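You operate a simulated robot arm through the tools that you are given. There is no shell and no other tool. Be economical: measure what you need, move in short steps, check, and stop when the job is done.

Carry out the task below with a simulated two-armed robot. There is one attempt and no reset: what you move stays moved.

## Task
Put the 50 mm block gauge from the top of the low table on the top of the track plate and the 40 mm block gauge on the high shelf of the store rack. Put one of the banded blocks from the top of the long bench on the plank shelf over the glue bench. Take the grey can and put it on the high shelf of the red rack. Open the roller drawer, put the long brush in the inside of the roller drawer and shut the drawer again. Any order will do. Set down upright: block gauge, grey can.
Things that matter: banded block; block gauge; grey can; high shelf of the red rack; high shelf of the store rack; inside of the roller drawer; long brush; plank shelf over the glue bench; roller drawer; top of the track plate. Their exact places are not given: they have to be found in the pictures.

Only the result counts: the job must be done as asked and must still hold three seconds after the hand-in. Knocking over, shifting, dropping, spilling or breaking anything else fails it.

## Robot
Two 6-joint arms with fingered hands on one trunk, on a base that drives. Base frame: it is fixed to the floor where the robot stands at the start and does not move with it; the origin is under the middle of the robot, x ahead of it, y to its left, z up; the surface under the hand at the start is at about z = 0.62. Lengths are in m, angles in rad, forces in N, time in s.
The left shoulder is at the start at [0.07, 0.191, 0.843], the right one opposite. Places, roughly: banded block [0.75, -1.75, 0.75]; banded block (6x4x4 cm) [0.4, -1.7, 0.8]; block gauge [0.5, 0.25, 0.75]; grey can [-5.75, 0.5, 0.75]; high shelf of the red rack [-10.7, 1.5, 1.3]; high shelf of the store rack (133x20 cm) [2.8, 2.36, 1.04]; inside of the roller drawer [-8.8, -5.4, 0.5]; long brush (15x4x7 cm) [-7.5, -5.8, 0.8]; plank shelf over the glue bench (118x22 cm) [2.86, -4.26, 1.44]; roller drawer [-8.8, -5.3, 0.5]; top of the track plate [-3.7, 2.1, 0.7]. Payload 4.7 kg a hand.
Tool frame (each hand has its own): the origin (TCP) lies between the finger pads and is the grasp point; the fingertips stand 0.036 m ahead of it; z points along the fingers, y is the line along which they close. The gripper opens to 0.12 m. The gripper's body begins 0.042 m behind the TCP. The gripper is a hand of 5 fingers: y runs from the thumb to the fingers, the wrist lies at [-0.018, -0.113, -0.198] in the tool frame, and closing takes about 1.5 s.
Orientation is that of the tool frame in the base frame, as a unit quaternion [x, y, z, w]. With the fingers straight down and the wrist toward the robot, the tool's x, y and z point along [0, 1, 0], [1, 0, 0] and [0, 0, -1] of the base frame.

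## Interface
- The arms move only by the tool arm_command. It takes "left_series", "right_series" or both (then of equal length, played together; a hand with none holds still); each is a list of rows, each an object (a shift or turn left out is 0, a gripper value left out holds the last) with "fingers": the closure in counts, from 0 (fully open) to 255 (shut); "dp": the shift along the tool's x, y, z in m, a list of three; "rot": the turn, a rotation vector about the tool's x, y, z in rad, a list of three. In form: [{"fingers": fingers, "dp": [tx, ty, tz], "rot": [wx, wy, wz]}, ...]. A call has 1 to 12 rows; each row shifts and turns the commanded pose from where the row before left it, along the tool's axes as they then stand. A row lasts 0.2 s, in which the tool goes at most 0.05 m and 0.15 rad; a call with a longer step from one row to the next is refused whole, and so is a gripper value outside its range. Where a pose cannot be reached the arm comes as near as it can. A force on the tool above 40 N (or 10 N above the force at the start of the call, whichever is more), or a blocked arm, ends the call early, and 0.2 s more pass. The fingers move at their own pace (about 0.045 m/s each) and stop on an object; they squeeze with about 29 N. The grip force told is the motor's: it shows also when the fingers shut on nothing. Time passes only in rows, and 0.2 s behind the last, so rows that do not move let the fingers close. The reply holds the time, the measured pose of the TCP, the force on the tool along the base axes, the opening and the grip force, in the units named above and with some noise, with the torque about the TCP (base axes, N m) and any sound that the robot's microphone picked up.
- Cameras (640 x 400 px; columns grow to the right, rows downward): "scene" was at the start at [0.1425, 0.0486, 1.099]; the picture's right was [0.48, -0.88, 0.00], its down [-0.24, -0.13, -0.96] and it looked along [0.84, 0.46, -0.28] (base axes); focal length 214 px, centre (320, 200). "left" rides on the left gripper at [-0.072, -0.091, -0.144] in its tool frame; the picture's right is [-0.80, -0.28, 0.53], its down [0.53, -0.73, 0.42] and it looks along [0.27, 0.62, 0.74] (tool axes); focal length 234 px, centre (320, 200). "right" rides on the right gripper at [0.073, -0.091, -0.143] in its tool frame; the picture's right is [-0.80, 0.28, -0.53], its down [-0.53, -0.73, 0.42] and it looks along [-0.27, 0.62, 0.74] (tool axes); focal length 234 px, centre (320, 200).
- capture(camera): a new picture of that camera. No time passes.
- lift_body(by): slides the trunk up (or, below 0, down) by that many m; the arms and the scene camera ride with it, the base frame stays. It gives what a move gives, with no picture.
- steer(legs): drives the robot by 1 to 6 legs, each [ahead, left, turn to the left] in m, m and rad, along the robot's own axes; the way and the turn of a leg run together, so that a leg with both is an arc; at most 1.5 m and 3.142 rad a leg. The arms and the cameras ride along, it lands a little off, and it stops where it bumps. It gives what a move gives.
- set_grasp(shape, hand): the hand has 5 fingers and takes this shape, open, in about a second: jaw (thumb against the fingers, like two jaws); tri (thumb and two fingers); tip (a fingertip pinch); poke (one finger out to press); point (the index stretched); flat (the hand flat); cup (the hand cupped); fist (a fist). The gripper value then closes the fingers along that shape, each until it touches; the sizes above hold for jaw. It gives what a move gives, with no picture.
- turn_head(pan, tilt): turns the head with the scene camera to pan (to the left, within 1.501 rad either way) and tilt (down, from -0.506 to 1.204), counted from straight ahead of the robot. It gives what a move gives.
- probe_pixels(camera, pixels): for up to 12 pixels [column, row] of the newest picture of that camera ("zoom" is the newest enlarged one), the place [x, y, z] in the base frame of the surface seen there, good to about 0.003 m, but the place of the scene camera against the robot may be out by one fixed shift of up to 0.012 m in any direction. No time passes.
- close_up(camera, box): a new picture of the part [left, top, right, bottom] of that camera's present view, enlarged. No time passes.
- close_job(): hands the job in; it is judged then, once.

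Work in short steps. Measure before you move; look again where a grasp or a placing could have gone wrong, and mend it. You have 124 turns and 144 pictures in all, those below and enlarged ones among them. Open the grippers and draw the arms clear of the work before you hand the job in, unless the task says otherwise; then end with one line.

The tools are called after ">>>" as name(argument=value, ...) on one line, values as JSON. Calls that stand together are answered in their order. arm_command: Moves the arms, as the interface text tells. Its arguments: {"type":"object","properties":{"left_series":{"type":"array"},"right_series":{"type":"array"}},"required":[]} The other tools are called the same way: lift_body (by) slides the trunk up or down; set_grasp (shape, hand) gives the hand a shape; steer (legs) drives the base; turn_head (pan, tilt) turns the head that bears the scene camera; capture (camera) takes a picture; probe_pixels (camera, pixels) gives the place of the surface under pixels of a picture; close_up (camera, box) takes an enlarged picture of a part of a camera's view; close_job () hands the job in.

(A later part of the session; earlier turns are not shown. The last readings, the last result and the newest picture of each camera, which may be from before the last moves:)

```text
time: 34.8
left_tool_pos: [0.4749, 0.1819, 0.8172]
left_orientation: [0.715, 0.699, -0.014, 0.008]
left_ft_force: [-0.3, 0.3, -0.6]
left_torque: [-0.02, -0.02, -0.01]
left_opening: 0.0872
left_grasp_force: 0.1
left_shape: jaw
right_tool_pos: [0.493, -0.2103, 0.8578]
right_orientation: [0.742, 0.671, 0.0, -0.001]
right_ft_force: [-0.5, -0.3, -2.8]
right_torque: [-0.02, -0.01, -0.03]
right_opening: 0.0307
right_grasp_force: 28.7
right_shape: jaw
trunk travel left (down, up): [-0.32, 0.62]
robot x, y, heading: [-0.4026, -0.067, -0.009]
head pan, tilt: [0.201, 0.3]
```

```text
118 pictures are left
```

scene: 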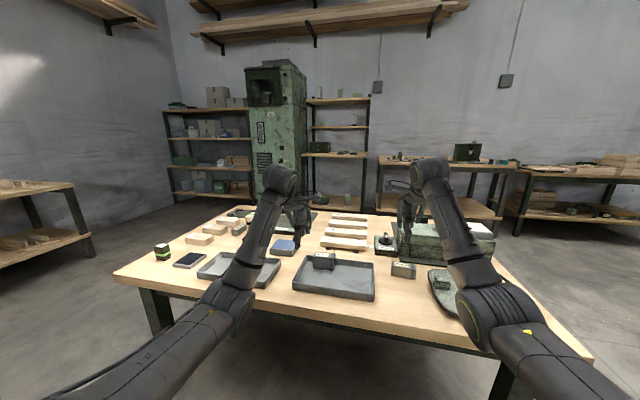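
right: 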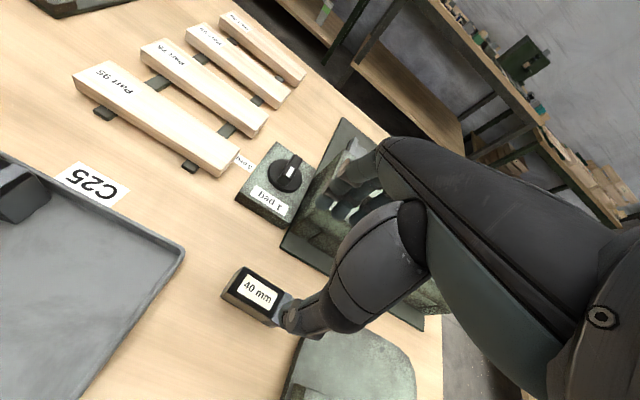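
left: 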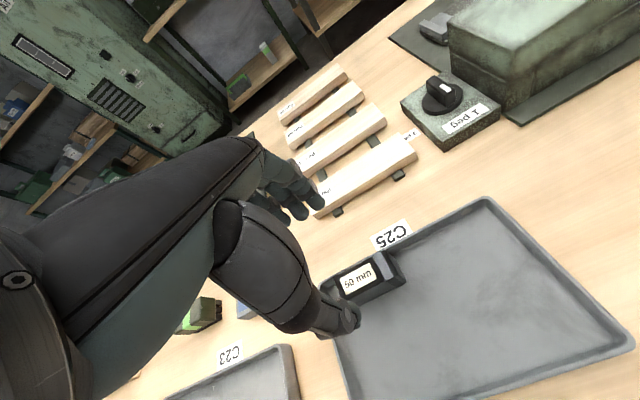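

The left moves freely here. I measure the tray rim near the gauge to choose the finger opening.

>>> close_up(camera="left", box=[300, 210, 460, 310])

>>> probe_pixels(camera="left", pixels=[[420, 228], [360, 262], [340, 274], [400, 240], [395, 255], [404, 276], [350, 300], [371, 275], [331, 281], [450, 300], [385, 250], [430, 240]])

>>> arm_command(left_series=[{"rot": [-0.008, 0.031, -0.023]}, {}])

```text
4.00 times, centred on (380, 260) of left
```

zoom: 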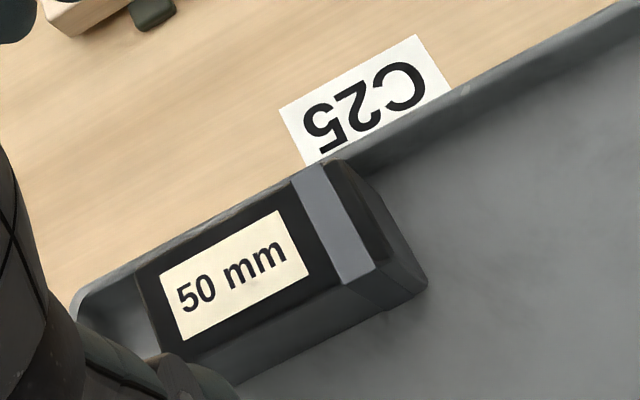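

```text
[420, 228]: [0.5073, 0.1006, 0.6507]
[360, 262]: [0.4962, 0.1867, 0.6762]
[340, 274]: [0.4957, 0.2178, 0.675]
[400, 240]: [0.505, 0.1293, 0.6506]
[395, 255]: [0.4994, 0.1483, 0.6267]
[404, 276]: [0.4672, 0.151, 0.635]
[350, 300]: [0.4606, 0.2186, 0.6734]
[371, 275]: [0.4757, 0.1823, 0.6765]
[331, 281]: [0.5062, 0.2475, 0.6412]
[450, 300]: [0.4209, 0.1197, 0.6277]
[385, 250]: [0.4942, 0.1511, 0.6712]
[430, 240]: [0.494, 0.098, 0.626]
```

```text
time: 35.4
left_tool_pos: [0.4743, 0.1829, 0.8173]
left_orientation: [0.707, 0.708, 0.001, 0.002]
left_ft_force: [0.9, 0.3, 0.8]
left_torque: [-0.01, 0.01, -0.01]
left_opening: 0.0872
left_grasp_force: 0.1
left_shape: jaw
right_tool_pos: [0.4923, -0.2094, 0.8584]
right_orientation: [0.742, 0.67, 0.0, 0.0]
right_ft_force: [-0.6, -1.3, -3.3]
right_torque: [0.01, 0.01, 0.02]
right_opening: 0.0308
right_grasp_force: 29.2
right_shape: jaw
trunk travel left (down, up): [-0.32, 0.62]
robot x, y, heading: [-0.4009, -0.0694, -0.004]
head pan, tilt: [0.201, 0.3]
```

The rim (x 0.505, top z 0.650) is too near the gauge for fingers inside, so I grip the upper 16 mm, fingertips at about z 0.66.

>>> arm_command(left_series=[{"dp": [0.007, 0.0035, 0.03]}, {"dp": [0, 0, 0.04]}, {"dp": [0, 0, 0.03]}, {"dp": [0, 0, 0.02]}, {}])

>>> close_up(camera="left", box=[200, 160, 440, 310])

>>> close_up(camera="right", box=[0, 150, 240, 300])

```text
time: 36.6
left_tool_pos: [0.4754, 0.1895, 0.6982]
left_orientation: [0.709, 0.706, -0.001, 0.002]
left_ft_force: [-0.3, -0.1, 0.0]
left_torque: [-0.02, 0.0, 0.02]
left_opening: 0.0871
left_grasp_force: 0.0
left_shape: jaw
right_tool_pos: [0.4938, -0.2092, 0.8586]
right_orientation: [0.742, 0.671, 0.0, 0.0]
right_ft_force: [-0.2, -0.5, -2.8]
right_torque: [0.04, -0.02, 0.0]
right_opening: 0.0307
right_grasp_force: 28.8
right_shape: jaw
trunk travel left (down, up): [-0.32, 0.62]
robot x, y, heading: [-0.4002, -0.0694, -0.002]
head pan, tilt: [0.201, 0.3]
```

```text
2.67 times, centred on (320, 235) of left
```

zoom: 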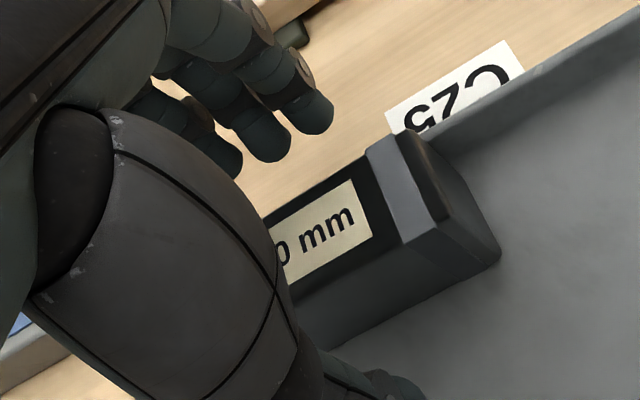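

```text
2.67 times, centred on (120, 225) of right
```

zoom: 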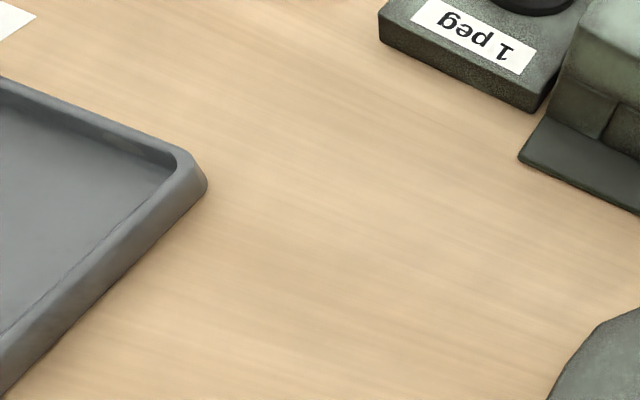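

Fingers straddle the gauge above the rim; I lower 3 mm and close.

>>> arm_command(left_series=[{"dp": [0, 0.001, 0.003]}, {"fingers": 255}, {}, {}, {}, {}, {}, {}, {}])

>>> close_up(camera="left", box=[200, 160, 440, 310])

```text
time: 38.6
left_tool_pos: [0.4768, 0.1881, 0.6956]
left_orientation: [0.709, 0.706, -0.002, 0.002]
left_ft_force: [-0.4, 0.0, 0.4]
left_torque: [0.02, 0.0, -0.04]
left_opening: 0.0314
left_grasp_force: 29.0
left_shape: jaw
right_tool_pos: [0.493, -0.2099, 0.8585]
right_orientation: [0.742, 0.671, 0.0, 0.001]
right_ft_force: [-0.1, 0.1, -2.5]
right_torque: [0.01, 0.0, 0.02]
right_opening: 0.0307
right_grasp_force: 29.1
right_shape: jaw
trunk travel left (down, up): [-0.32, 0.62]
robot x, y, heading: [-0.4031, -0.0713, -0.001]
head pan, tilt: [0.201, 0.3]
```

```text
2.67 times, centred on (320, 235) of left
```

zoom: 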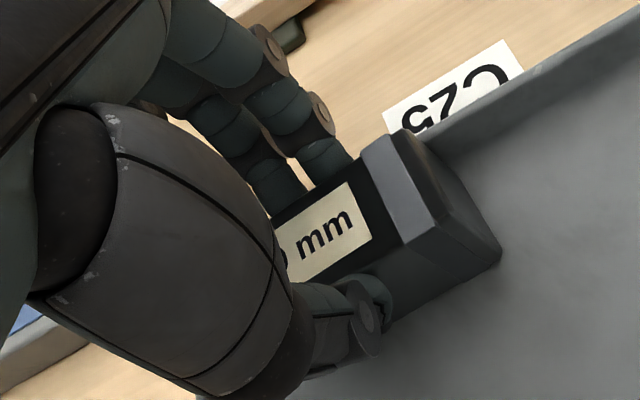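

Both pads hold the gauge (31 mm). I lift it out and check.

>>> arm_command(left_series=[{"dp": [0, 0, -0.02]}, {"dp": [0, 0, -0.03]}, {"dp": [0, 0, -0.04]}, {"dp": [0, 0, -0.04]}, {"dp": [0, 0, -0.04]}])

>>> close_up(camera="left", box=[200, 160, 440, 310])

>>> turn_head(pan=0.3, tilt=0.1)

>>> capture(camera="scene")

```text
time: 39.8
left_tool_pos: [0.4785, 0.1914, 0.865]
left_orientation: [0.708, 0.706, 0.0, 0.0]
left_ft_force: [0.5, 0.0, -3.3]
left_torque: [0.04, 0.02, -0.01]
left_opening: 0.0311
left_grasp_force: 28.5
left_shape: jaw
right_tool_pos: [0.4922, -0.2108, 0.8597]
right_orientation: [0.741, 0.671, 0.001, 0.001]
right_ft_force: [-0.5, 0.1, -2.4]
right_torque: [-0.07, 0.01, 0.01]
right_opening: 0.0305
right_grasp_force: 28.8
right_shape: jaw
trunk travel left (down, up): [-0.32, 0.62]
robot x, y, heading: [-0.4027, -0.068, 0.005]
head pan, tilt: [0.201, 0.3]
```

```text
2.67 times, centred on (320, 235) of left
```

zoom: 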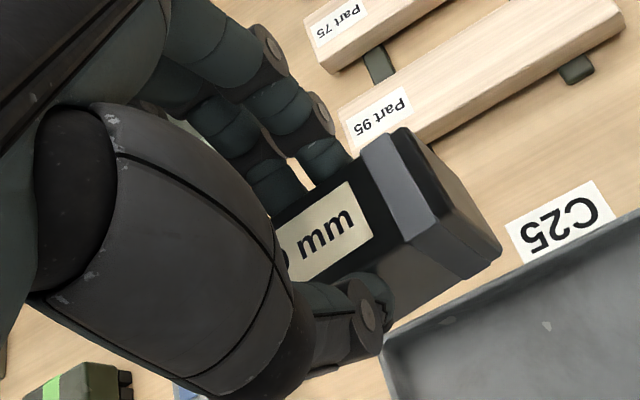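

```text
time: 40.5
left_tool_pos: [0.4784, 0.1891, 0.8642]
left_orientation: [0.707, 0.707, -0.001, 0.001]
left_ft_force: [-0.5, 0.0, -3.5]
left_torque: [-0.03, 0.03, 0.03]
left_opening: 0.0313
left_grasp_force: 28.8
left_shape: jaw
right_tool_pos: [0.4946, -0.2105, 0.8572]
right_orientation: [0.742, 0.67, 0.0, 0.0]
right_ft_force: [-1.3, 0.1, -2.2]
right_torque: [0.0, -0.02, -0.01]
right_opening: 0.0309
right_grasp_force: 28.4
right_shape: jaw
trunk travel left (down, up): [-0.32, 0.62]
robot x, y, heading: [-0.4013, -0.0667, -0.001]
head pan, tilt: [0.3, 0.099]
```

```text
112 pictures are left
```

scene: 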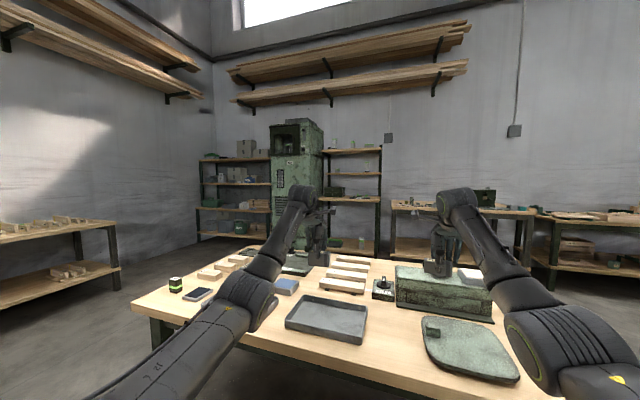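

Both gauges are held. The store rack should be the left shelving at columns 200-270; I enlarge and measure it, and the way there.

>>> close_up(camera="scene", box=[170, 110, 410, 260])

>>> probe_pixels(camera="zoom", pixels=[[90, 127], [180, 126], [260, 124], [90, 198], [180, 196], [260, 195], [450, 105], [540, 102], [450, 170], [150, 265], [300, 220], [480, 235]])

>>> probe_pixels(camera="scene", pixels=[[100, 228], [60, 300], [240, 240], [150, 250], [330, 240], [390, 250], [100, 320], [175, 285], [20, 240], [120, 220]])

```text
2.67 times, centred on (290, 185) of scene
```

zoom: 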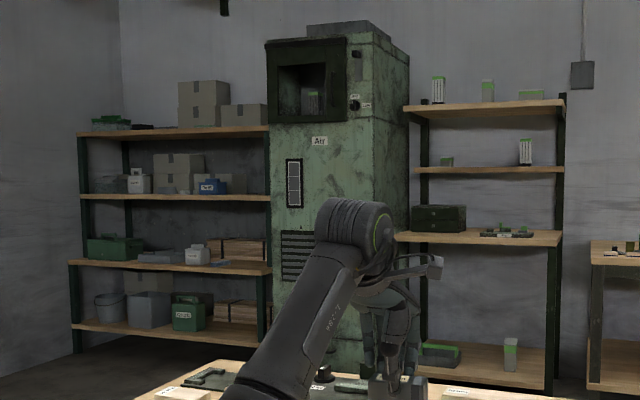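

```text
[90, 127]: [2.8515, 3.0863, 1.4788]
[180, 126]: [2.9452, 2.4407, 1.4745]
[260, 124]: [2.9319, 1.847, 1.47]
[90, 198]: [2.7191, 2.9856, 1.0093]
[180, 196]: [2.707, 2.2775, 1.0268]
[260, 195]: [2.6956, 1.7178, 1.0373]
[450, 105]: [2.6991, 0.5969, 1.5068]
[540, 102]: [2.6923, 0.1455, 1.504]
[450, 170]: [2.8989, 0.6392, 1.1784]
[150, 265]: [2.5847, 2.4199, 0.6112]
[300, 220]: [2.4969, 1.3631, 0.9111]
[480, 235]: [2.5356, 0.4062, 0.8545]
```

```text
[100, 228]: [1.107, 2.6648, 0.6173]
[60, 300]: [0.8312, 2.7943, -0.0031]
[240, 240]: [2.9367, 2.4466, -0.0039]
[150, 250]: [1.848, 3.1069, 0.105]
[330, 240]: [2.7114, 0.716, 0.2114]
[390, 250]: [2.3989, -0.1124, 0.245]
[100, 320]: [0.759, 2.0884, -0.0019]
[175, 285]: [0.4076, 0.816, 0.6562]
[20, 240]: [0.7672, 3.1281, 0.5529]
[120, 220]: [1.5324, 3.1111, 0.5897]
```

The high shelf is the one at z 1.04 (front edge x 2.70), with free room at its right end (y about 1.75-1.95). I measure where my right elbow is, to plan an approach clear of the machine.

>>> probe_pixels(camera="scene", pixels=[[520, 310], [540, 345], [512, 345], [620, 380], [470, 215], [445, 200], [230, 300], [305, 195], [560, 390], [250, 290]])

>>> probe_pixels(camera="zoom", pixels=[[272, 100], [272, 250], [405, 200], [230, 190], [215, 186], [245, 195], [262, 300], [262, 150], [75, 300], [190, 185], [240, 258], [345, 330]])

```text
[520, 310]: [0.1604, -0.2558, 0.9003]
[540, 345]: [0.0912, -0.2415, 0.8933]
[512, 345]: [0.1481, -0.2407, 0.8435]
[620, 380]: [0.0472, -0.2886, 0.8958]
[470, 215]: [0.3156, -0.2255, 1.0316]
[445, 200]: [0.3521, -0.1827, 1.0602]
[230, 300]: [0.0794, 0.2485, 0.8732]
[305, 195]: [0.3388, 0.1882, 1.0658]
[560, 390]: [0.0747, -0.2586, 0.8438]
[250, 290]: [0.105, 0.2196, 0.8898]
```

```text
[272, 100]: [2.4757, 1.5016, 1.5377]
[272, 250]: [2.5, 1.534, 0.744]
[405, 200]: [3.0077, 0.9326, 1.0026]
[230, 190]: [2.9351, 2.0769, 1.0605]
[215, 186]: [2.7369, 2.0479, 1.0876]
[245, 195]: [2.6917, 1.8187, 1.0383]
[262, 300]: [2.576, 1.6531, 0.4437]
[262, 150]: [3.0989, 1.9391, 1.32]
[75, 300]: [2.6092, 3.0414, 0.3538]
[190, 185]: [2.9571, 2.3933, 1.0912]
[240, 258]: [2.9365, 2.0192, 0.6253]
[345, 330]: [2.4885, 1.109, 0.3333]
```

The arms stay narrow (elbow about 0.2 m aside), so I plan: retract the left hand a little, lift the trunk 0.3, drive round the table's left side, turn 0.5 rad left, and stop short of the rack.

>>> lift_body(by=0.3)

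>>> arm_command(left_series=[{"dp": [0.01, -0.03, 0]}, {"dp": [0, -0.03, 0]}, {"dp": [0, -0.03, 0]}])

>>> turn_head(pan=1.2, tilt=0.3)

>>> capture(camera="scene")

```text
time: 43.5
left_tool_pos: [0.4794, 0.1906, 1.164]
left_orientation: [0.707, 0.707, -0.001, -0.001]
left_ft_force: [0.8, 0.1, -3.6]
left_torque: [0.03, 0.06, -0.02]
left_opening: 0.0311
left_grasp_force: 29.2
left_shape: jaw
right_tool_pos: [0.4947, -0.2092, 1.1574]
right_orientation: [0.743, 0.67, 0.0, 0.0]
right_ft_force: [0.1, -0.1, -3.7]
right_torque: [-0.01, -0.02, 0.03]
right_opening: 0.0308
right_grasp_force: 28.5
right_shape: jaw
trunk travel left (down, up): [-0.62, 0.32]
robot x, y, heading: [-0.4054, -0.0685, -0.001]
head pan, tilt: [0.3, 0.099]
```

```text
time: 44.3
left_tool_pos: [0.3917, 0.2004, 1.1676]
left_orientation: [0.707, 0.708, 0.0, 0.002]
left_ft_force: [-0.7, 0.1, -4.3]
left_torque: [-0.02, -0.02, -0.01]
left_opening: 0.0311
left_grasp_force: 28.9
left_shape: jaw
right_tool_pos: [0.4922, -0.2098, 1.1589]
right_orientation: [0.742, 0.671, 0.001, 0.0]
right_ft_force: [-0.6, -0.5, -2.1]
right_torque: [-0.04, -0.01, -0.02]
right_opening: 0.0307
right_grasp_force: 29.4
right_shape: jaw
trunk travel left (down, up): [-0.62, 0.32]
robot x, y, heading: [-0.4009, -0.069, -0.001]
head pan, tilt: [0.3, 0.099]
```

```text
time: 45.5
left_tool_pos: [0.3914, 0.2002, 1.1658]
left_orientation: [0.707, 0.707, 0.0, 0.0]
left_ft_force: [0.3, 0.2, -3.7]
left_torque: [0.02, 0.04, 0.01]
left_opening: 0.0311
left_grasp_force: 29.1
left_shape: jaw
right_tool_pos: [0.4935, -0.2096, 1.1568]
right_orientation: [0.742, 0.67, -0.001, 0.0]
right_ft_force: [-0.1, -0.1, -3.0]
right_torque: [0.03, 0.01, 0.0]
right_opening: 0.031
right_grasp_force: 28.6
right_shape: jaw
trunk travel left (down, up): [-0.62, 0.32]
robot x, y, heading: [-0.4019, -0.0691, 0.002]
head pan, tilt: [1.201, 0.3]
```

```text
110 pictures are left
```

scene: 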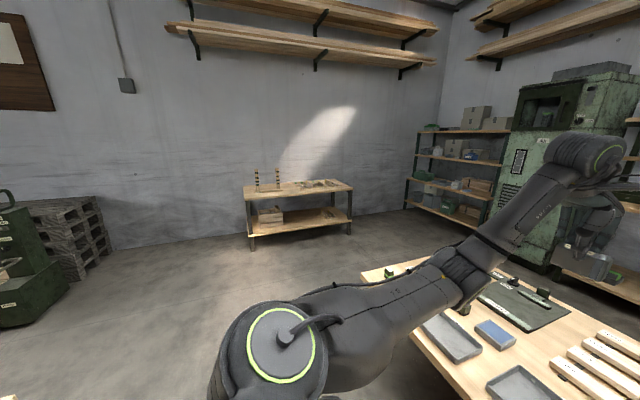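

The way round the left of the table is clear; I drive.

>>> steer(legs=[[0, 1.5, 0], [0, 0.12, 0], [1.5, 0, 0], [0, 0, 0.5], [0.4, -0.355, 0]])

>>> turn_head(pan=-0.1, tilt=0.2)

>>> capture(camera="scene")

>>> capture(camera="right")

```text
time: 64.8
left_tool_pos: [2.2149, 1.92, 1.1641]
left_orientation: [0.536, 0.844, 0.0, 0.0]
left_ft_force: [0.3, -1.2, -3.4]
left_torque: [0.0, 0.0, 0.03]
left_opening: 0.0311
left_grasp_force: 28.9
left_shape: jaw
right_tool_pos: [2.4776, 1.5998, 1.1573]
right_orientation: [0.572, 0.82, 0.0, -0.001]
right_ft_force: [1.9, 14.1, -2.5]
right_torque: [-1.29, 0.17, 0.23]
right_opening: 0.0306
right_grasp_force: 28.7
right_shape: jaw
trunk travel left (down, up): [-0.62, 0.32]
robot x, y, heading: [1.6131, 1.3415, 0.437]
head pan, tilt: [1.201, 0.3]
stopped in leg 5: the robot was blocked; the commanded pose is now the measured one
```

```text
time: 66.3
left_tool_pos: [2.215, 1.9226, 1.1648]
left_orientation: [0.536, 0.844, -0.002, 0.001]
left_ft_force: [0.0, 0.4, -4.1]
left_torque: [0.01, 0.04, -0.01]
left_opening: 0.031
left_grasp_force: 29.2
left_shape: jaw
right_tool_pos: [2.4782, 1.5988, 1.1564]
right_orientation: [0.573, 0.819, 0.0, -0.002]
right_ft_force: [-2.6, 18.4, -2.7]
right_torque: [-1.71, -0.19, 0.05]
right_opening: 0.0306
right_grasp_force: 28.9
right_shape: jaw
trunk travel left (down, up): [-0.62, 0.32]
robot x, y, heading: [1.6108, 1.3366, 0.44]
head pan, tilt: [-0.099, 0.201]
```

```text
109 pictures are left
```

scene: 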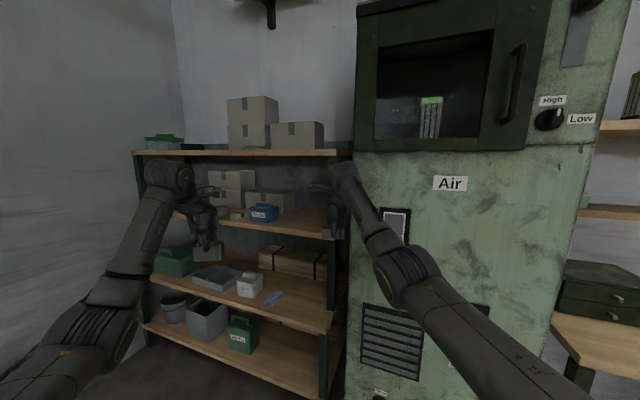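

```text
108 pictures are left
```

right: 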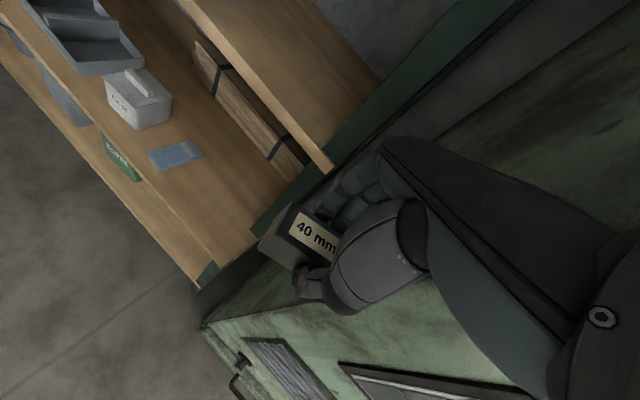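

The right hand touched the machine's side (18 N). I back off to the left first, then straighten to 0.5 rad.

>>> steer(legs=[[-0.05, 0.357, 0], [0, 0, 0.06]])

>>> capture(camera="scene")

>>> close_up(camera="right", box=[160, 100, 480, 300])

```text
time: 69.0
left_tool_pos: [1.9906, 2.247, 1.1672]
left_orientation: [0.514, 0.858, 0.001, -0.001]
left_ft_force: [-0.3, -0.4, -4.1]
left_torque: [0.03, 0.03, 0.0]
left_opening: 0.0311
left_grasp_force: 28.3
left_shape: jaw
right_tool_pos: [2.2705, 1.9384, 1.1579]
right_orientation: [0.552, 0.834, 0.001, -0.002]
right_ft_force: [0.2, -0.7, -3.3]
right_torque: [0.01, 0.02, -0.03]
right_opening: 0.0305
right_grasp_force: 29.1
right_shape: jaw
trunk travel left (down, up): [-0.62, 0.32]
robot x, y, heading: [1.4164, 1.6356, 0.491]
head pan, tilt: [-0.099, 0.201]
```

```text
107 pictures are left
```

scene: 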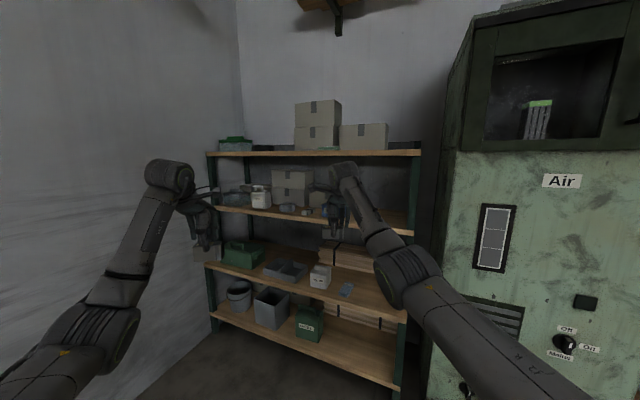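

```text
2.00 times, centred on (320, 200) of right
```

zoom: 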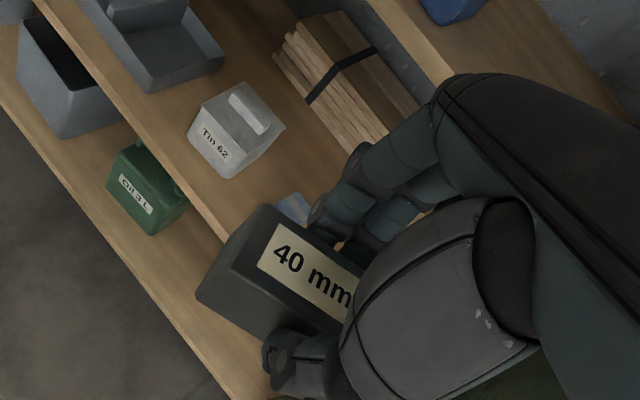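

The gauge still sits well in the grip. I measure the shelf's right end and post from here.

>>> close_up(camera="scene", box=[280, 130, 440, 230])

>>> probe_pixels(camera="zoom", pixels=[[440, 385], [500, 400], [400, 335], [460, 350], [520, 360], [540, 300], [530, 180], [400, 95], [510, 95], [150, 330], [130, 280], [440, 325]])

```text
4.00 times, centred on (360, 180) of scene
```

zoom: 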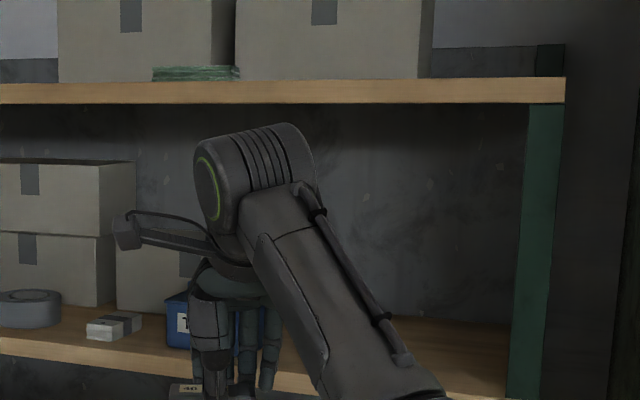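

```text
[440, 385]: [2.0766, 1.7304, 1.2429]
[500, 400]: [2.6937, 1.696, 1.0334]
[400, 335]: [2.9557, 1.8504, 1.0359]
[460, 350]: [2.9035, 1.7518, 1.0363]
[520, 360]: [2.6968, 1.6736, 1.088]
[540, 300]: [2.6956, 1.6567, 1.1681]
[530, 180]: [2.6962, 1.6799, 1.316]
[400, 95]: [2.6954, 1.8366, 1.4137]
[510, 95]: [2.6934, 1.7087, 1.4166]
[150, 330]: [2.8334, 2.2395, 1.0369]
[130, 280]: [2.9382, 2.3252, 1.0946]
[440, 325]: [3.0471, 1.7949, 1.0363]
```

Shelf top 1.036 is free from y 1.72 to about 2.0, post at (2.695, 1.68), next shelf's underside 1.41. I lower the right hand 3 cm, and drive in diagonally.

>>> arm_command(right_series=[{"dp": [0, 0, 0.03]}])

>>> steer(legs=[[0.401, -0.2465, 0]])

>>> capture(camera="scene")

>>> capture(camera="right")

```text
time: 69.4
left_tool_pos: [1.9926, 2.2488, 1.1647]
left_orientation: [0.515, 0.857, -0.001, 0.0]
left_ft_force: [1.6, -0.8, -3.9]
left_torque: [0.0, 0.03, 0.02]
left_opening: 0.0313
left_grasp_force: 28.9
left_shape: jaw
right_tool_pos: [2.2702, 1.9378, 1.1255]
right_orientation: [0.553, 0.833, -0.001, -0.002]
right_ft_force: [1.1, -0.2, -2.6]
right_torque: [0.02, 0.02, 0.01]
right_opening: 0.0304
right_grasp_force: 28.7
right_shape: jaw
trunk travel left (down, up): [-0.62, 0.32]
robot x, y, heading: [1.4181, 1.6331, 0.484]
head pan, tilt: [-0.099, 0.201]
```

```text
time: 72.2
left_tool_pos: [2.4626, 2.219, 1.1659]
left_orientation: [0.515, 0.857, 0.0, -0.001]
left_ft_force: [-0.4, 0.4, -4.1]
left_torque: [-0.02, -0.02, -0.01]
left_opening: 0.0313
left_grasp_force: 28.5
left_shape: jaw
right_tool_pos: [2.7407, 1.9089, 1.1279]
right_orientation: [0.553, 0.833, 0.0, -0.002]
right_ft_force: [0.4, 0.1, -3.6]
right_torque: [-0.01, 0.0, 0.01]
right_opening: 0.0306
right_grasp_force: 28.8
right_shape: jaw
trunk travel left (down, up): [-0.62, 0.32]
robot x, y, heading: [1.8892, 1.6098, 0.491]
head pan, tilt: [-0.099, 0.201]
```

```text
104 pictures are left
```

scene: 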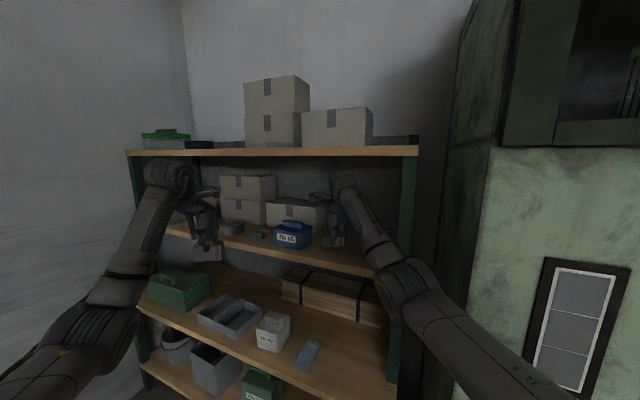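

```text
103 pictures are left
```

right: 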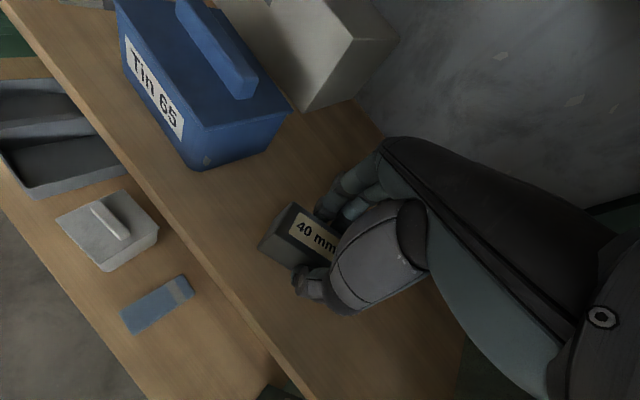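

The gauge is over the shelf, clear of Tin 65. I move 5 cm further in and lower to just above the surface.

>>> arm_command(right_series=[{"dp": [-0.017, 0.02, 0]}, {"dp": [-0.016, 0.02, 0]}, {"dp": [0, 0, 0.02]}, {"dp": [0, 0, 0.02]}, {}])

>>> arm_command(right_series=[{"dp": [0, 0, 0.003]}, {"dp": [0, 0, 0.003]}, {}])

>>> capture(camera="right")

```text
time: 73.4
left_tool_pos: [2.4625, 2.2192, 1.1662]
left_orientation: [0.515, 0.857, 0.0, 0.0]
left_ft_force: [0.4, 0.3, -3.5]
left_torque: [-0.05, 0.01, 0.0]
left_opening: 0.031
left_grasp_force: 29.2
left_shape: jaw
right_tool_pos: [2.7894, 1.8939, 1.0874]
right_orientation: [0.553, 0.833, 0.0, -0.002]
right_ft_force: [-0.3, -0.2, -4.3]
right_torque: [0.0, -0.03, 0.0]
right_opening: 0.0308
right_grasp_force: 28.6
right_shape: jaw
trunk travel left (down, up): [-0.62, 0.32]
robot x, y, heading: [1.8881, 1.6104, 0.485]
head pan, tilt: [-0.099, 0.201]
```

```text
time: 74.2
left_tool_pos: [2.4606, 2.2186, 1.1674]
left_orientation: [0.515, 0.857, -0.001, 0.0]
left_ft_force: [0.3, 0.0, -4.1]
left_torque: [-0.02, 0.01, 0.01]
left_opening: 0.0314
left_grasp_force: 29.4
left_shape: jaw
right_tool_pos: [2.7893, 1.8945, 1.0871]
right_orientation: [0.553, 0.834, 0.003, 0.0]
right_ft_force: [3.8, 2.3, 14.4]
right_torque: [0.03, -0.18, 0.06]
right_opening: 0.0313
right_grasp_force: 28.7
right_shape: jaw
trunk travel left (down, up): [-0.62, 0.32]
robot x, y, heading: [1.8867, 1.6099, 0.487]
head pan, tilt: [-0.099, 0.201]
```

```text
102 pictures are left
```

right: 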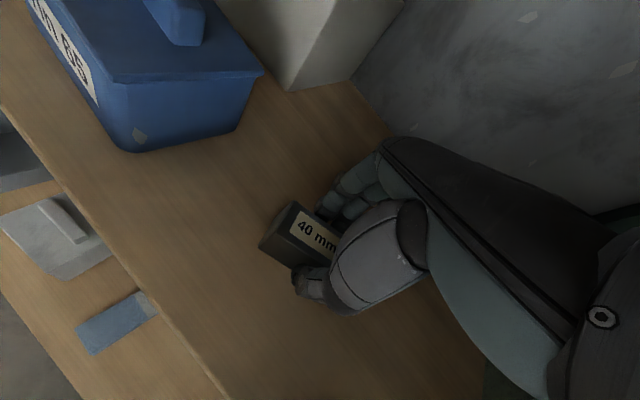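

Contact (14 N up). I open to about 65 mm and then withdraw upward.

>>> arm_command(right_series=[{"fingers": 115}, {}, {}, {}, {}])

>>> arm_command(right_series=[{"dp": [0, 0, -0.03]}, {"dp": [0, 0, -0.03]}, {"dp": [0, 0, -0.02]}])

>>> capture(camera="right")

```text
time: 75.4
left_tool_pos: [2.4624, 2.2192, 1.1652]
left_orientation: [0.514, 0.858, -0.001, 0.001]
left_ft_force: [-0.3, 0.1, -4.0]
left_torque: [-0.01, 0.03, 0.0]
left_opening: 0.0311
left_grasp_force: 28.6
left_shape: jaw
right_tool_pos: [2.7903, 1.8942, 1.0835]
right_orientation: [0.553, 0.833, 0.001, -0.002]
right_ft_force: [-0.2, 0.4, 0.6]
right_torque: [0.01, -0.01, -0.01]
right_opening: 0.0653
right_grasp_force: 0.0
right_shape: jaw
trunk travel left (down, up): [-0.62, 0.32]
robot x, y, heading: [1.8912, 1.6085, 0.488]
head pan, tilt: [-0.099, 0.201]
```

```text
time: 76.2
left_tool_pos: [2.4616, 2.2202, 1.1658]
left_orientation: [0.515, 0.857, 0.0, 0.001]
left_ft_force: [-0.6, -0.1, -3.8]
left_torque: [0.0, 0.05, 0.01]
left_opening: 0.0313
left_grasp_force: 28.7
left_shape: jaw
right_tool_pos: [2.7881, 1.8938, 1.1632]
right_orientation: [0.552, 0.834, 0.001, -0.002]
right_ft_force: [0.3, 0.5, 0.5]
right_torque: [0.01, 0.0, 0.01]
right_opening: 0.0655
right_grasp_force: 0.1
right_shape: jaw
trunk travel left (down, up): [-0.62, 0.32]
robot x, y, heading: [1.8865, 1.6079, 0.492]
head pan, tilt: [-0.099, 0.201]
```

```text
101 pictures are left
```

right: 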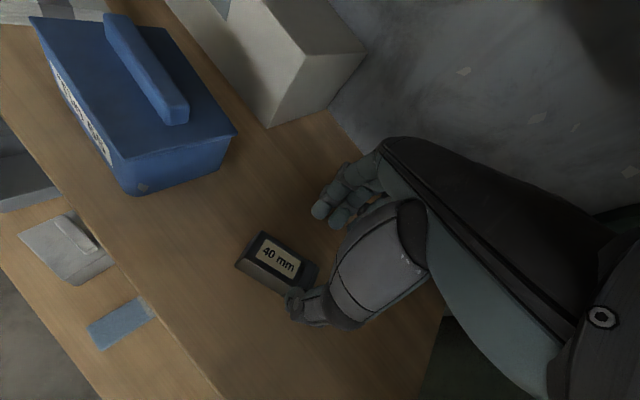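

The 40 mm gauge stands upright on the shelf. I drive out, round the table to its near side, and turn right to look for the long bench.

>>> steer(legs=[[-0.401, 0.2465, 0], [-0.4, 0, 0], [0, 0, -0.49], [-1.5, 0, 0], [0, -1.5, 0], [0, 0, -1.2]])

>>> turn_head(pan=0.3, tilt=0.2)

>>> capture(camera="scene")

>>> turn_head(pan=-0.9, tilt=0.2)

>>> capture(camera="scene")

```text
time: 99.6
left_tool_pos: [0.1435, -0.6568, 1.1674]
left_orientation: [0.979, 0.203, 0.0, 0.0]
left_ft_force: [0.7, -0.1, -4.0]
left_torque: [0.0, 0.01, 0.02]
left_opening: 0.0308
left_grasp_force: 28.7
left_shape: jaw
right_tool_pos: [-0.2082, -0.9569, 1.1626]
right_orientation: [0.987, 0.159, 0.0, -0.002]
right_ft_force: [-0.2, 0.0, 0.4]
right_torque: [-0.02, 0.01, -0.02]
right_opening: 0.0656
right_grasp_force: 0.0
right_shape: jaw
trunk travel left (down, up): [-0.62, 0.32]
robot x, y, heading: [-0.417, -0.0356, -1.163]
head pan, tilt: [-0.099, 0.201]
```

```text
time: 100.5
left_tool_pos: [0.1433, -0.6567, 1.1672]
left_orientation: [0.979, 0.203, 0.0, 0.0]
left_ft_force: [-0.5, -0.2, -3.5]
left_torque: [0.0, -0.01, 0.0]
left_opening: 0.0311
left_grasp_force: 29.2
left_shape: jaw
right_tool_pos: [-0.207, -0.957, 1.1613]
right_orientation: [0.987, 0.158, 0.002, 0.0]
right_ft_force: [0.6, -1.1, -0.4]
right_torque: [0.0, 0.0, 0.03]
right_opening: 0.0654
right_grasp_force: 0.1
right_shape: jaw
trunk travel left (down, up): [-0.62, 0.32]
robot x, y, heading: [-0.4213, -0.0394, -1.166]
head pan, tilt: [0.3, 0.201]
```

```text
100 pictures are left
```

scene: 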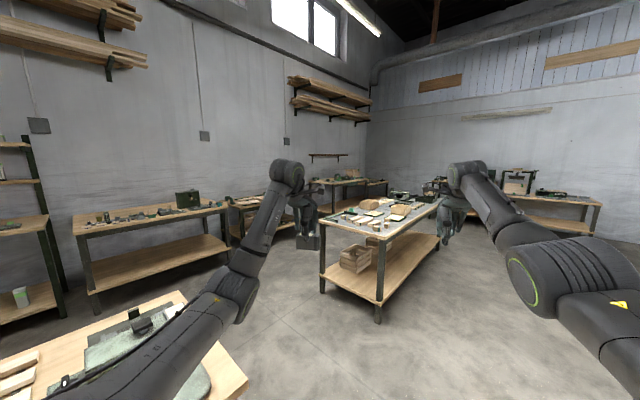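

```text
time: 101.9
left_tool_pos: [0.1439, -0.6566, 1.1654]
left_orientation: [0.979, 0.203, 0.0, 0.0]
left_ft_force: [1.1, -0.6, -3.7]
left_torque: [0.03, 0.0, -0.01]
left_opening: 0.031
left_grasp_force: 28.6
left_shape: jaw
right_tool_pos: [-0.2082, -0.9566, 1.1623]
right_orientation: [0.987, 0.159, 0.002, -0.001]
right_ft_force: [-0.3, 0.8, -0.3]
right_torque: [-0.01, -0.01, 0.0]
right_opening: 0.0653
right_grasp_force: 0.0
right_shape: jaw
trunk travel left (down, up): [-0.62, 0.32]
robot x, y, heading: [-0.421, -0.0395, -1.168]
head pan, tilt: [-0.901, 0.201]
```

```text
99 pictures are left
```

scene: 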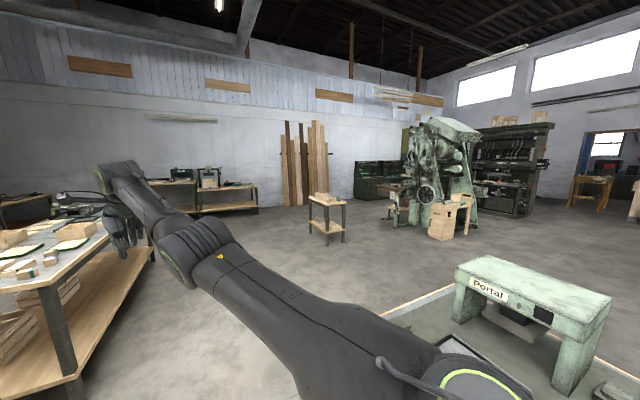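

The long bench with a light-grey top stands ahead. I look at it enlarged and measure.

>>> turn_head(pan=0.1, tilt=0.3)

>>> close_up(camera="scene", box=[230, 140, 470, 290])

>>> probe_pixels(camera="zoom", pixels=[[170, 210], [290, 245], [400, 140], [230, 160], [260, 190], [330, 150], [300, 190], [340, 200], [280, 300], [180, 300]])

```text
time: 103.2
left_tool_pos: [0.1432, -0.6576, 1.1665]
left_orientation: [0.979, 0.203, -0.001, 0.001]
left_ft_force: [1.0, 0.3, -3.7]
left_torque: [-0.02, 0.0, 0.01]
left_opening: 0.0309
left_grasp_force: 29.0
left_shape: jaw
right_tool_pos: [-0.2077, -0.9571, 1.1628]
right_orientation: [0.987, 0.159, 0.002, -0.002]
right_ft_force: [0.5, -0.6, -0.3]
right_torque: [-0.02, 0.0, -0.01]
right_opening: 0.0654
right_grasp_force: 0.0
right_shape: jaw
trunk travel left (down, up): [-0.62, 0.32]
robot x, y, heading: [-0.4172, -0.0367, -1.158]
head pan, tilt: [0.099, 0.3]
```

```text
2.67 times, centred on (350, 215) of scene
```

zoom: 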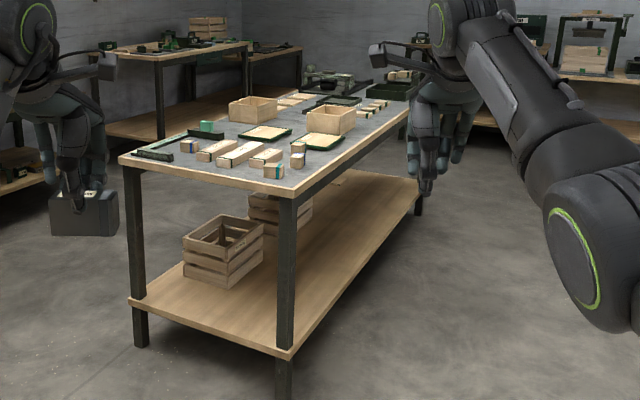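

```text
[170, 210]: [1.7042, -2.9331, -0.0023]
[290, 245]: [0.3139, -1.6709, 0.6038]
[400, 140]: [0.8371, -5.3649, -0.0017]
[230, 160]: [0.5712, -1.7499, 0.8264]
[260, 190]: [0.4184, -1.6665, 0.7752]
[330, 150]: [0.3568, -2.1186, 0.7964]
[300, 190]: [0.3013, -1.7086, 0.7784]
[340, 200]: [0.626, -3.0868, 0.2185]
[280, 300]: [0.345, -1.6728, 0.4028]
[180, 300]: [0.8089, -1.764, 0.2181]
```

The bench's near end is at y -1.63, x 0.28-0.95, top z 0.775; banded blocks lie near its corner. I go to its west side, heading 0, so that only the right hand is over it.

>>> steer(legs=[[0, 0, 1.16], [0, -1.37, 0]])

>>> lift_body(by=-0.15)

>>> capture(camera="right")

>>> turn_head(pan=-0.4, tilt=0.5)

>>> capture(camera="scene")

```text
time: 112.9
left_tool_pos: [0.3927, -1.0652, 1.1658]
left_orientation: [0.694, 0.72, 0.0, -0.001]
left_ft_force: [-0.3, -0.5, -4.5]
left_torque: [0.01, -0.02, -0.01]
left_opening: 0.0311
left_grasp_force: 29.5
left_shape: jaw
right_tool_pos: [0.5434, -1.5019, 1.163]
right_orientation: [0.726, 0.687, 0.0, -0.002]
right_ft_force: [-0.4, 0.0, 1.7]
right_torque: [-0.01, -0.02, 0.01]
right_opening: 0.0659
right_grasp_force: 0.1
right_shape: jaw
trunk travel left (down, up): [-0.62, 0.32]
robot x, y, heading: [-0.3916, -1.3642, 0.032]
head pan, tilt: [0.099, 0.3]
```

```text
time: 114.7
left_tool_pos: [0.3926, -1.0652, 1.0155]
left_orientation: [0.694, 0.72, -0.001, 0.0]
left_ft_force: [-0.4, -0.2, -3.8]
left_torque: [0.02, 0.04, 0.0]
left_opening: 0.0306
left_grasp_force: 29.3
left_shape: jaw
right_tool_pos: [0.5443, -1.5026, 1.0122]
right_orientation: [0.726, 0.688, 0.001, -0.001]
right_ft_force: [-0.7, -0.6, 0.5]
right_torque: [-0.02, -0.03, 0.0]
right_opening: 0.0657
right_grasp_force: 0.1
right_shape: jaw
trunk travel left (down, up): [-0.47, 0.47]
robot x, y, heading: [-0.3927, -1.3635, 0.033]
head pan, tilt: [0.099, 0.3]
```

```text
97 pictures are left
```

right: 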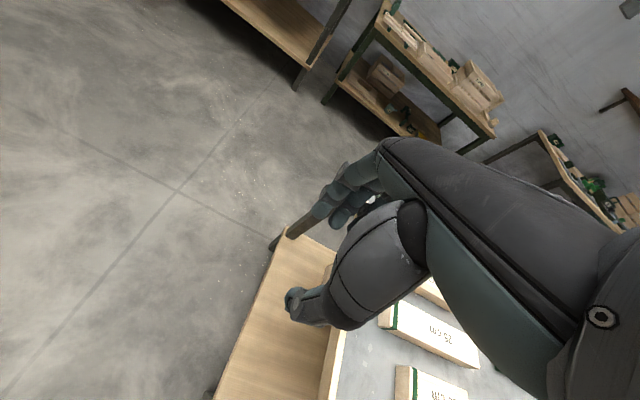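

```text
time: 115.6
left_tool_pos: [0.3924, -1.0664, 1.0167]
left_orientation: [0.694, 0.72, 0.001, 0.0]
left_ft_force: [-0.2, -0.8, -3.8]
left_torque: [0.03, 0.03, 0.0]
left_opening: 0.0307
left_grasp_force: 28.9
left_shape: jaw
right_tool_pos: [0.5449, -1.5026, 1.0122]
right_orientation: [0.726, 0.688, 0.0, -0.003]
right_ft_force: [-0.5, 0.1, 0.2]
right_torque: [-0.02, 0.01, 0.0]
right_opening: 0.0653
right_grasp_force: 0.0
right_shape: jaw
trunk travel left (down, up): [-0.47, 0.47]
robot x, y, heading: [-0.3882, -1.3605, 0.032]
head pan, tilt: [-0.4, 0.499]
```

```text
96 pictures are left
```

scene: 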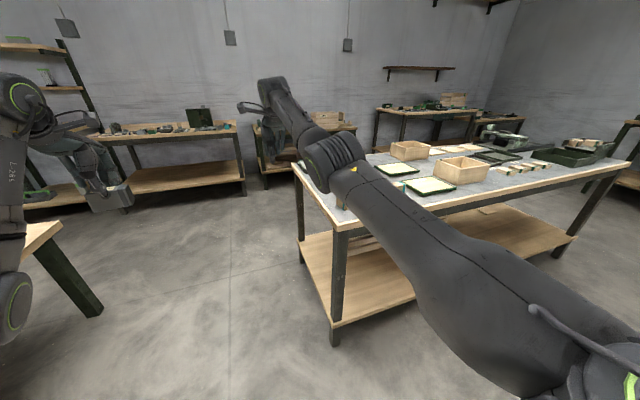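

I shift the robot 0.2 m right and 0.12 m back so that the right camera sees the blocks.

>>> steer(legs=[[-0.12, -0.2, -0.033]])

>>> capture(camera="right")

>>> capture(camera="scene")

```text
time: 117.3
left_tool_pos: [0.2879, -1.2914, 1.0161]
left_orientation: [0.706, 0.708, 0.0, 0.001]
left_ft_force: [-0.4, -0.2, -3.5]
left_torque: [0.01, 0.02, 0.01]
left_opening: 0.0309
left_grasp_force: 28.3
left_shape: jaw
right_tool_pos: [0.423, -1.7348, 1.0121]
right_orientation: [0.737, 0.676, 0.001, -0.002]
right_ft_force: [-0.4, -0.5, 0.7]
right_torque: [0.01, -0.02, 0.0]
right_opening: 0.0653
right_grasp_force: 0.1
right_shape: jaw
trunk travel left (down, up): [-0.47, 0.47]
robot x, y, heading: [-0.5054, -1.5655, 0.0]
head pan, tilt: [-0.4, 0.499]
```

```text
95 pictures are left
```

right: 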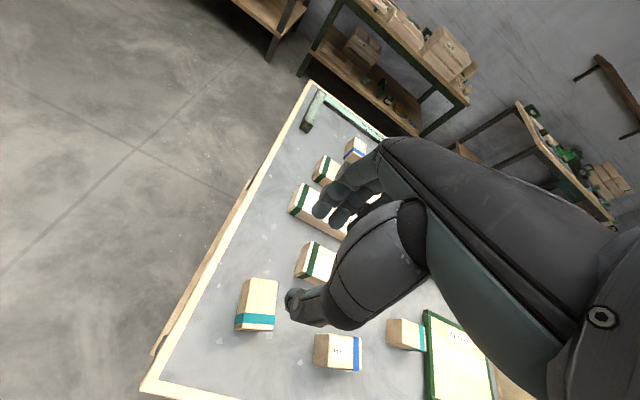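

```text
94 pictures are left
```

scene: 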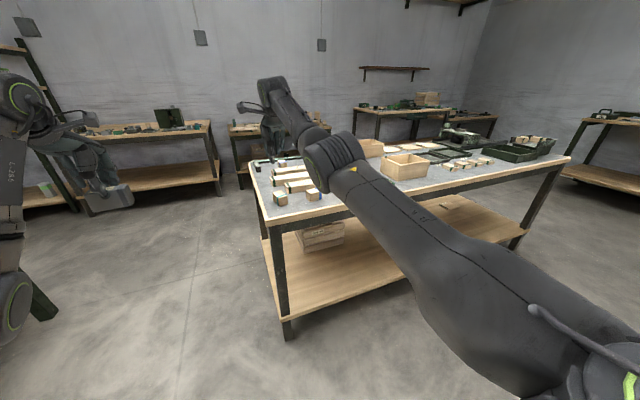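

Banded blocks: teal at right-view (257,305), blue at (337,352), teal at (405,335). I measure the first, nearest the edge and alone.

>>> close_up(camera="right", box=[200, 240, 440, 390])

>>> probe_pixels(camera="right", pixels=[[251, 279], [276, 280], [274, 316], [242, 315], [258, 298], [237, 328], [273, 328], [319, 336], [358, 338], [352, 366], [290, 380], [390, 322]])

```text
2.67 times, centred on (320, 315) of right
```

zoom: 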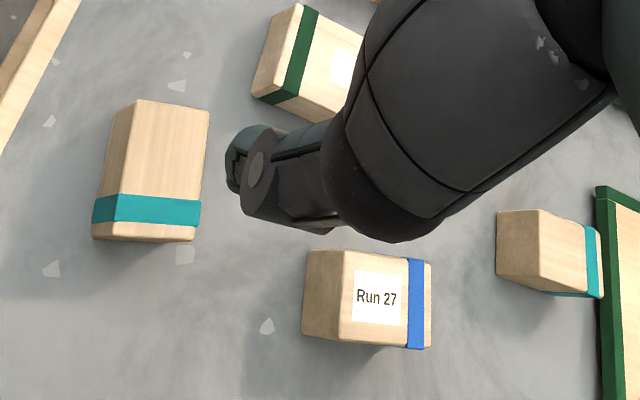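

```text
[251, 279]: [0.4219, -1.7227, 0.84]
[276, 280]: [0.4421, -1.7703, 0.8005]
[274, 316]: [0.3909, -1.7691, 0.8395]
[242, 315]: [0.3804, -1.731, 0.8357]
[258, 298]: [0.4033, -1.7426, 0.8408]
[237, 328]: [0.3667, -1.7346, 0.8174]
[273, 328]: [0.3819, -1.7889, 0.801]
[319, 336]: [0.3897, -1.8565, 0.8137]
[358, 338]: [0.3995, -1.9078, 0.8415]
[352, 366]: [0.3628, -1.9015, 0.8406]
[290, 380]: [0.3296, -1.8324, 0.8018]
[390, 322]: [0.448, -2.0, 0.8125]
```

The teal-banded block: centre about (0.397, -1.748), top 0.840, long axis yawed +0.2. I check the neighbour with the green band before choosing the grip.

>>> probe_pixels(camera="zoom", pixels=[[258, 92], [300, 8], [330, 115], [285, 60], [205, 115], [195, 195], [100, 235], [140, 105], [120, 200], [500, 270]])

```text
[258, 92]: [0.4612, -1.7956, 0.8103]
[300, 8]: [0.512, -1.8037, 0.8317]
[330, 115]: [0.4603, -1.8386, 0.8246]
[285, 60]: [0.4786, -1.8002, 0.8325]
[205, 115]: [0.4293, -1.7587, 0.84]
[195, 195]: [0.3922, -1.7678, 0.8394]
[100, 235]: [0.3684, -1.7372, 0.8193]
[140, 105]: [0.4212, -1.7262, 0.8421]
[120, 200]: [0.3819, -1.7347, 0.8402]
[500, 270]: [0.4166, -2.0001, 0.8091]
```

The green neighbour's corner (0.461, -1.796) leaves room for a grip along the 60 mm length. I align, lower to 0.91 and look.

>>> arm_command(right_series=[{"fingers": 65, "rot": [0, 0, -0.143]}, {"rot": [0, 0, -0.143]}, {"dp": [-0.0075, -0.0286, 0.0]}, {"dp": [0, 0, 0.04]}, {"dp": [0, 0, 0.04]}, {"dp": [0, 0, 0.025]}, {}])

>>> capture(camera="right")

```text
time: 118.9
left_tool_pos: [0.2884, -1.2909, 1.0148]
left_orientation: [0.706, 0.708, 0.001, 0.0]
left_ft_force: [-1.1, -0.9, -3.6]
left_torque: [0.0, 0.0, 0.0]
left_opening: 0.0309
left_grasp_force: 28.8
left_shape: jaw
right_tool_pos: [0.3999, -1.745, 0.9073]
right_orientation: [0.634, 0.774, 0.002, -0.001]
right_ft_force: [-0.1, 1.0, -0.2]
right_torque: [0.02, -0.01, 0.01]
right_opening: 0.0893
right_grasp_force: 0.1
right_shape: jaw
trunk travel left (down, up): [-0.47, 0.47]
robot x, y, heading: [-0.5077, -1.5649, -0.003]
head pan, tilt: [-0.4, 0.499]
```

```text
92 pictures are left
```

right: 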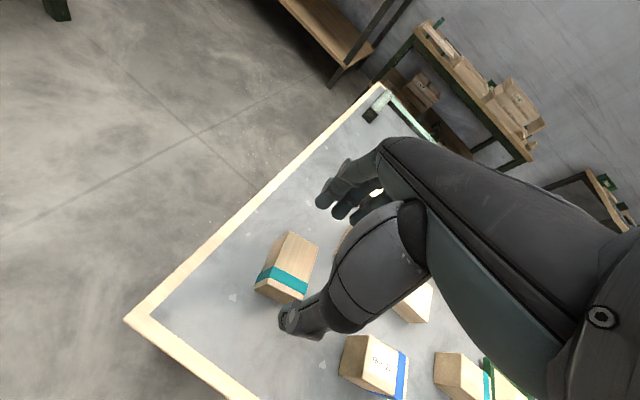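

Aligned; I lower 6 cm, close and lift.

>>> arm_command(right_series=[{"dp": [-0.002, -0.004, 0.03]}, {"dp": [0, 0, 0.031]}, {"fingers": 255}, {}, {}, {}, {}, {}])

>>> arm_command(right_series=[{"dp": [0, 0, -0.03]}, {"dp": [0, 0, -0.04]}, {"dp": [0, 0, -0.04]}])

>>> capture(camera="right")

```text
time: 120.7
left_tool_pos: [0.2877, -1.2919, 1.0162]
left_orientation: [0.706, 0.709, 0.0, 0.001]
left_ft_force: [0.5, -0.2, -4.1]
left_torque: [0.05, -0.01, 0.01]
left_opening: 0.0308
left_grasp_force: 28.9
left_shape: jaw
right_tool_pos: [0.3972, -1.7472, 0.8453]
right_orientation: [0.633, 0.774, 0.001, -0.001]
right_ft_force: [-0.3, -0.5, -0.1]
right_torque: [0.03, -0.01, -0.02]
right_opening: 0.0543
right_grasp_force: 29.0
right_shape: jaw
trunk travel left (down, up): [-0.47, 0.47]
robot x, y, heading: [-0.507, -1.5627, 0.006]
head pan, tilt: [-0.4, 0.499]
```

```text
time: 121.5
left_tool_pos: [0.2873, -1.2908, 1.0168]
left_orientation: [0.706, 0.708, 0.0, 0.0]
left_ft_force: [1.0, -0.6, -3.0]
left_torque: [-0.01, 0.0, 0.0]
left_opening: 0.031
left_grasp_force: 28.8
left_shape: jaw
right_tool_pos: [0.395, -1.7485, 0.9565]
right_orientation: [0.633, 0.774, 0.0, -0.002]
right_ft_force: [0.4, 0.7, -0.2]
right_torque: [0.0, -0.02, 0.02]
right_opening: 0.0546
right_grasp_force: 29.3
right_shape: jaw
trunk travel left (down, up): [-0.47, 0.47]
robot x, y, heading: [-0.5074, -1.5639, 0.001]
head pan, tilt: [-0.4, 0.499]
```

```text
91 pictures are left
```

right: 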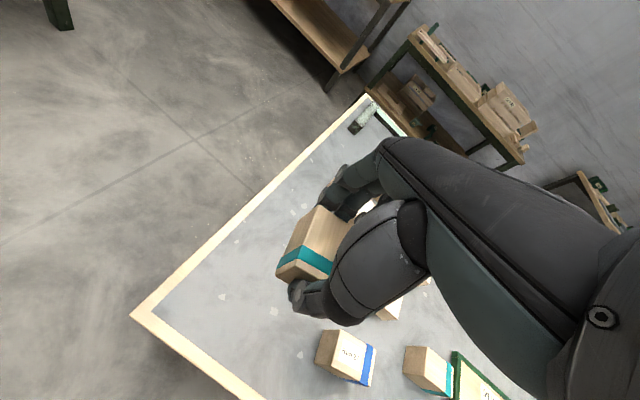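

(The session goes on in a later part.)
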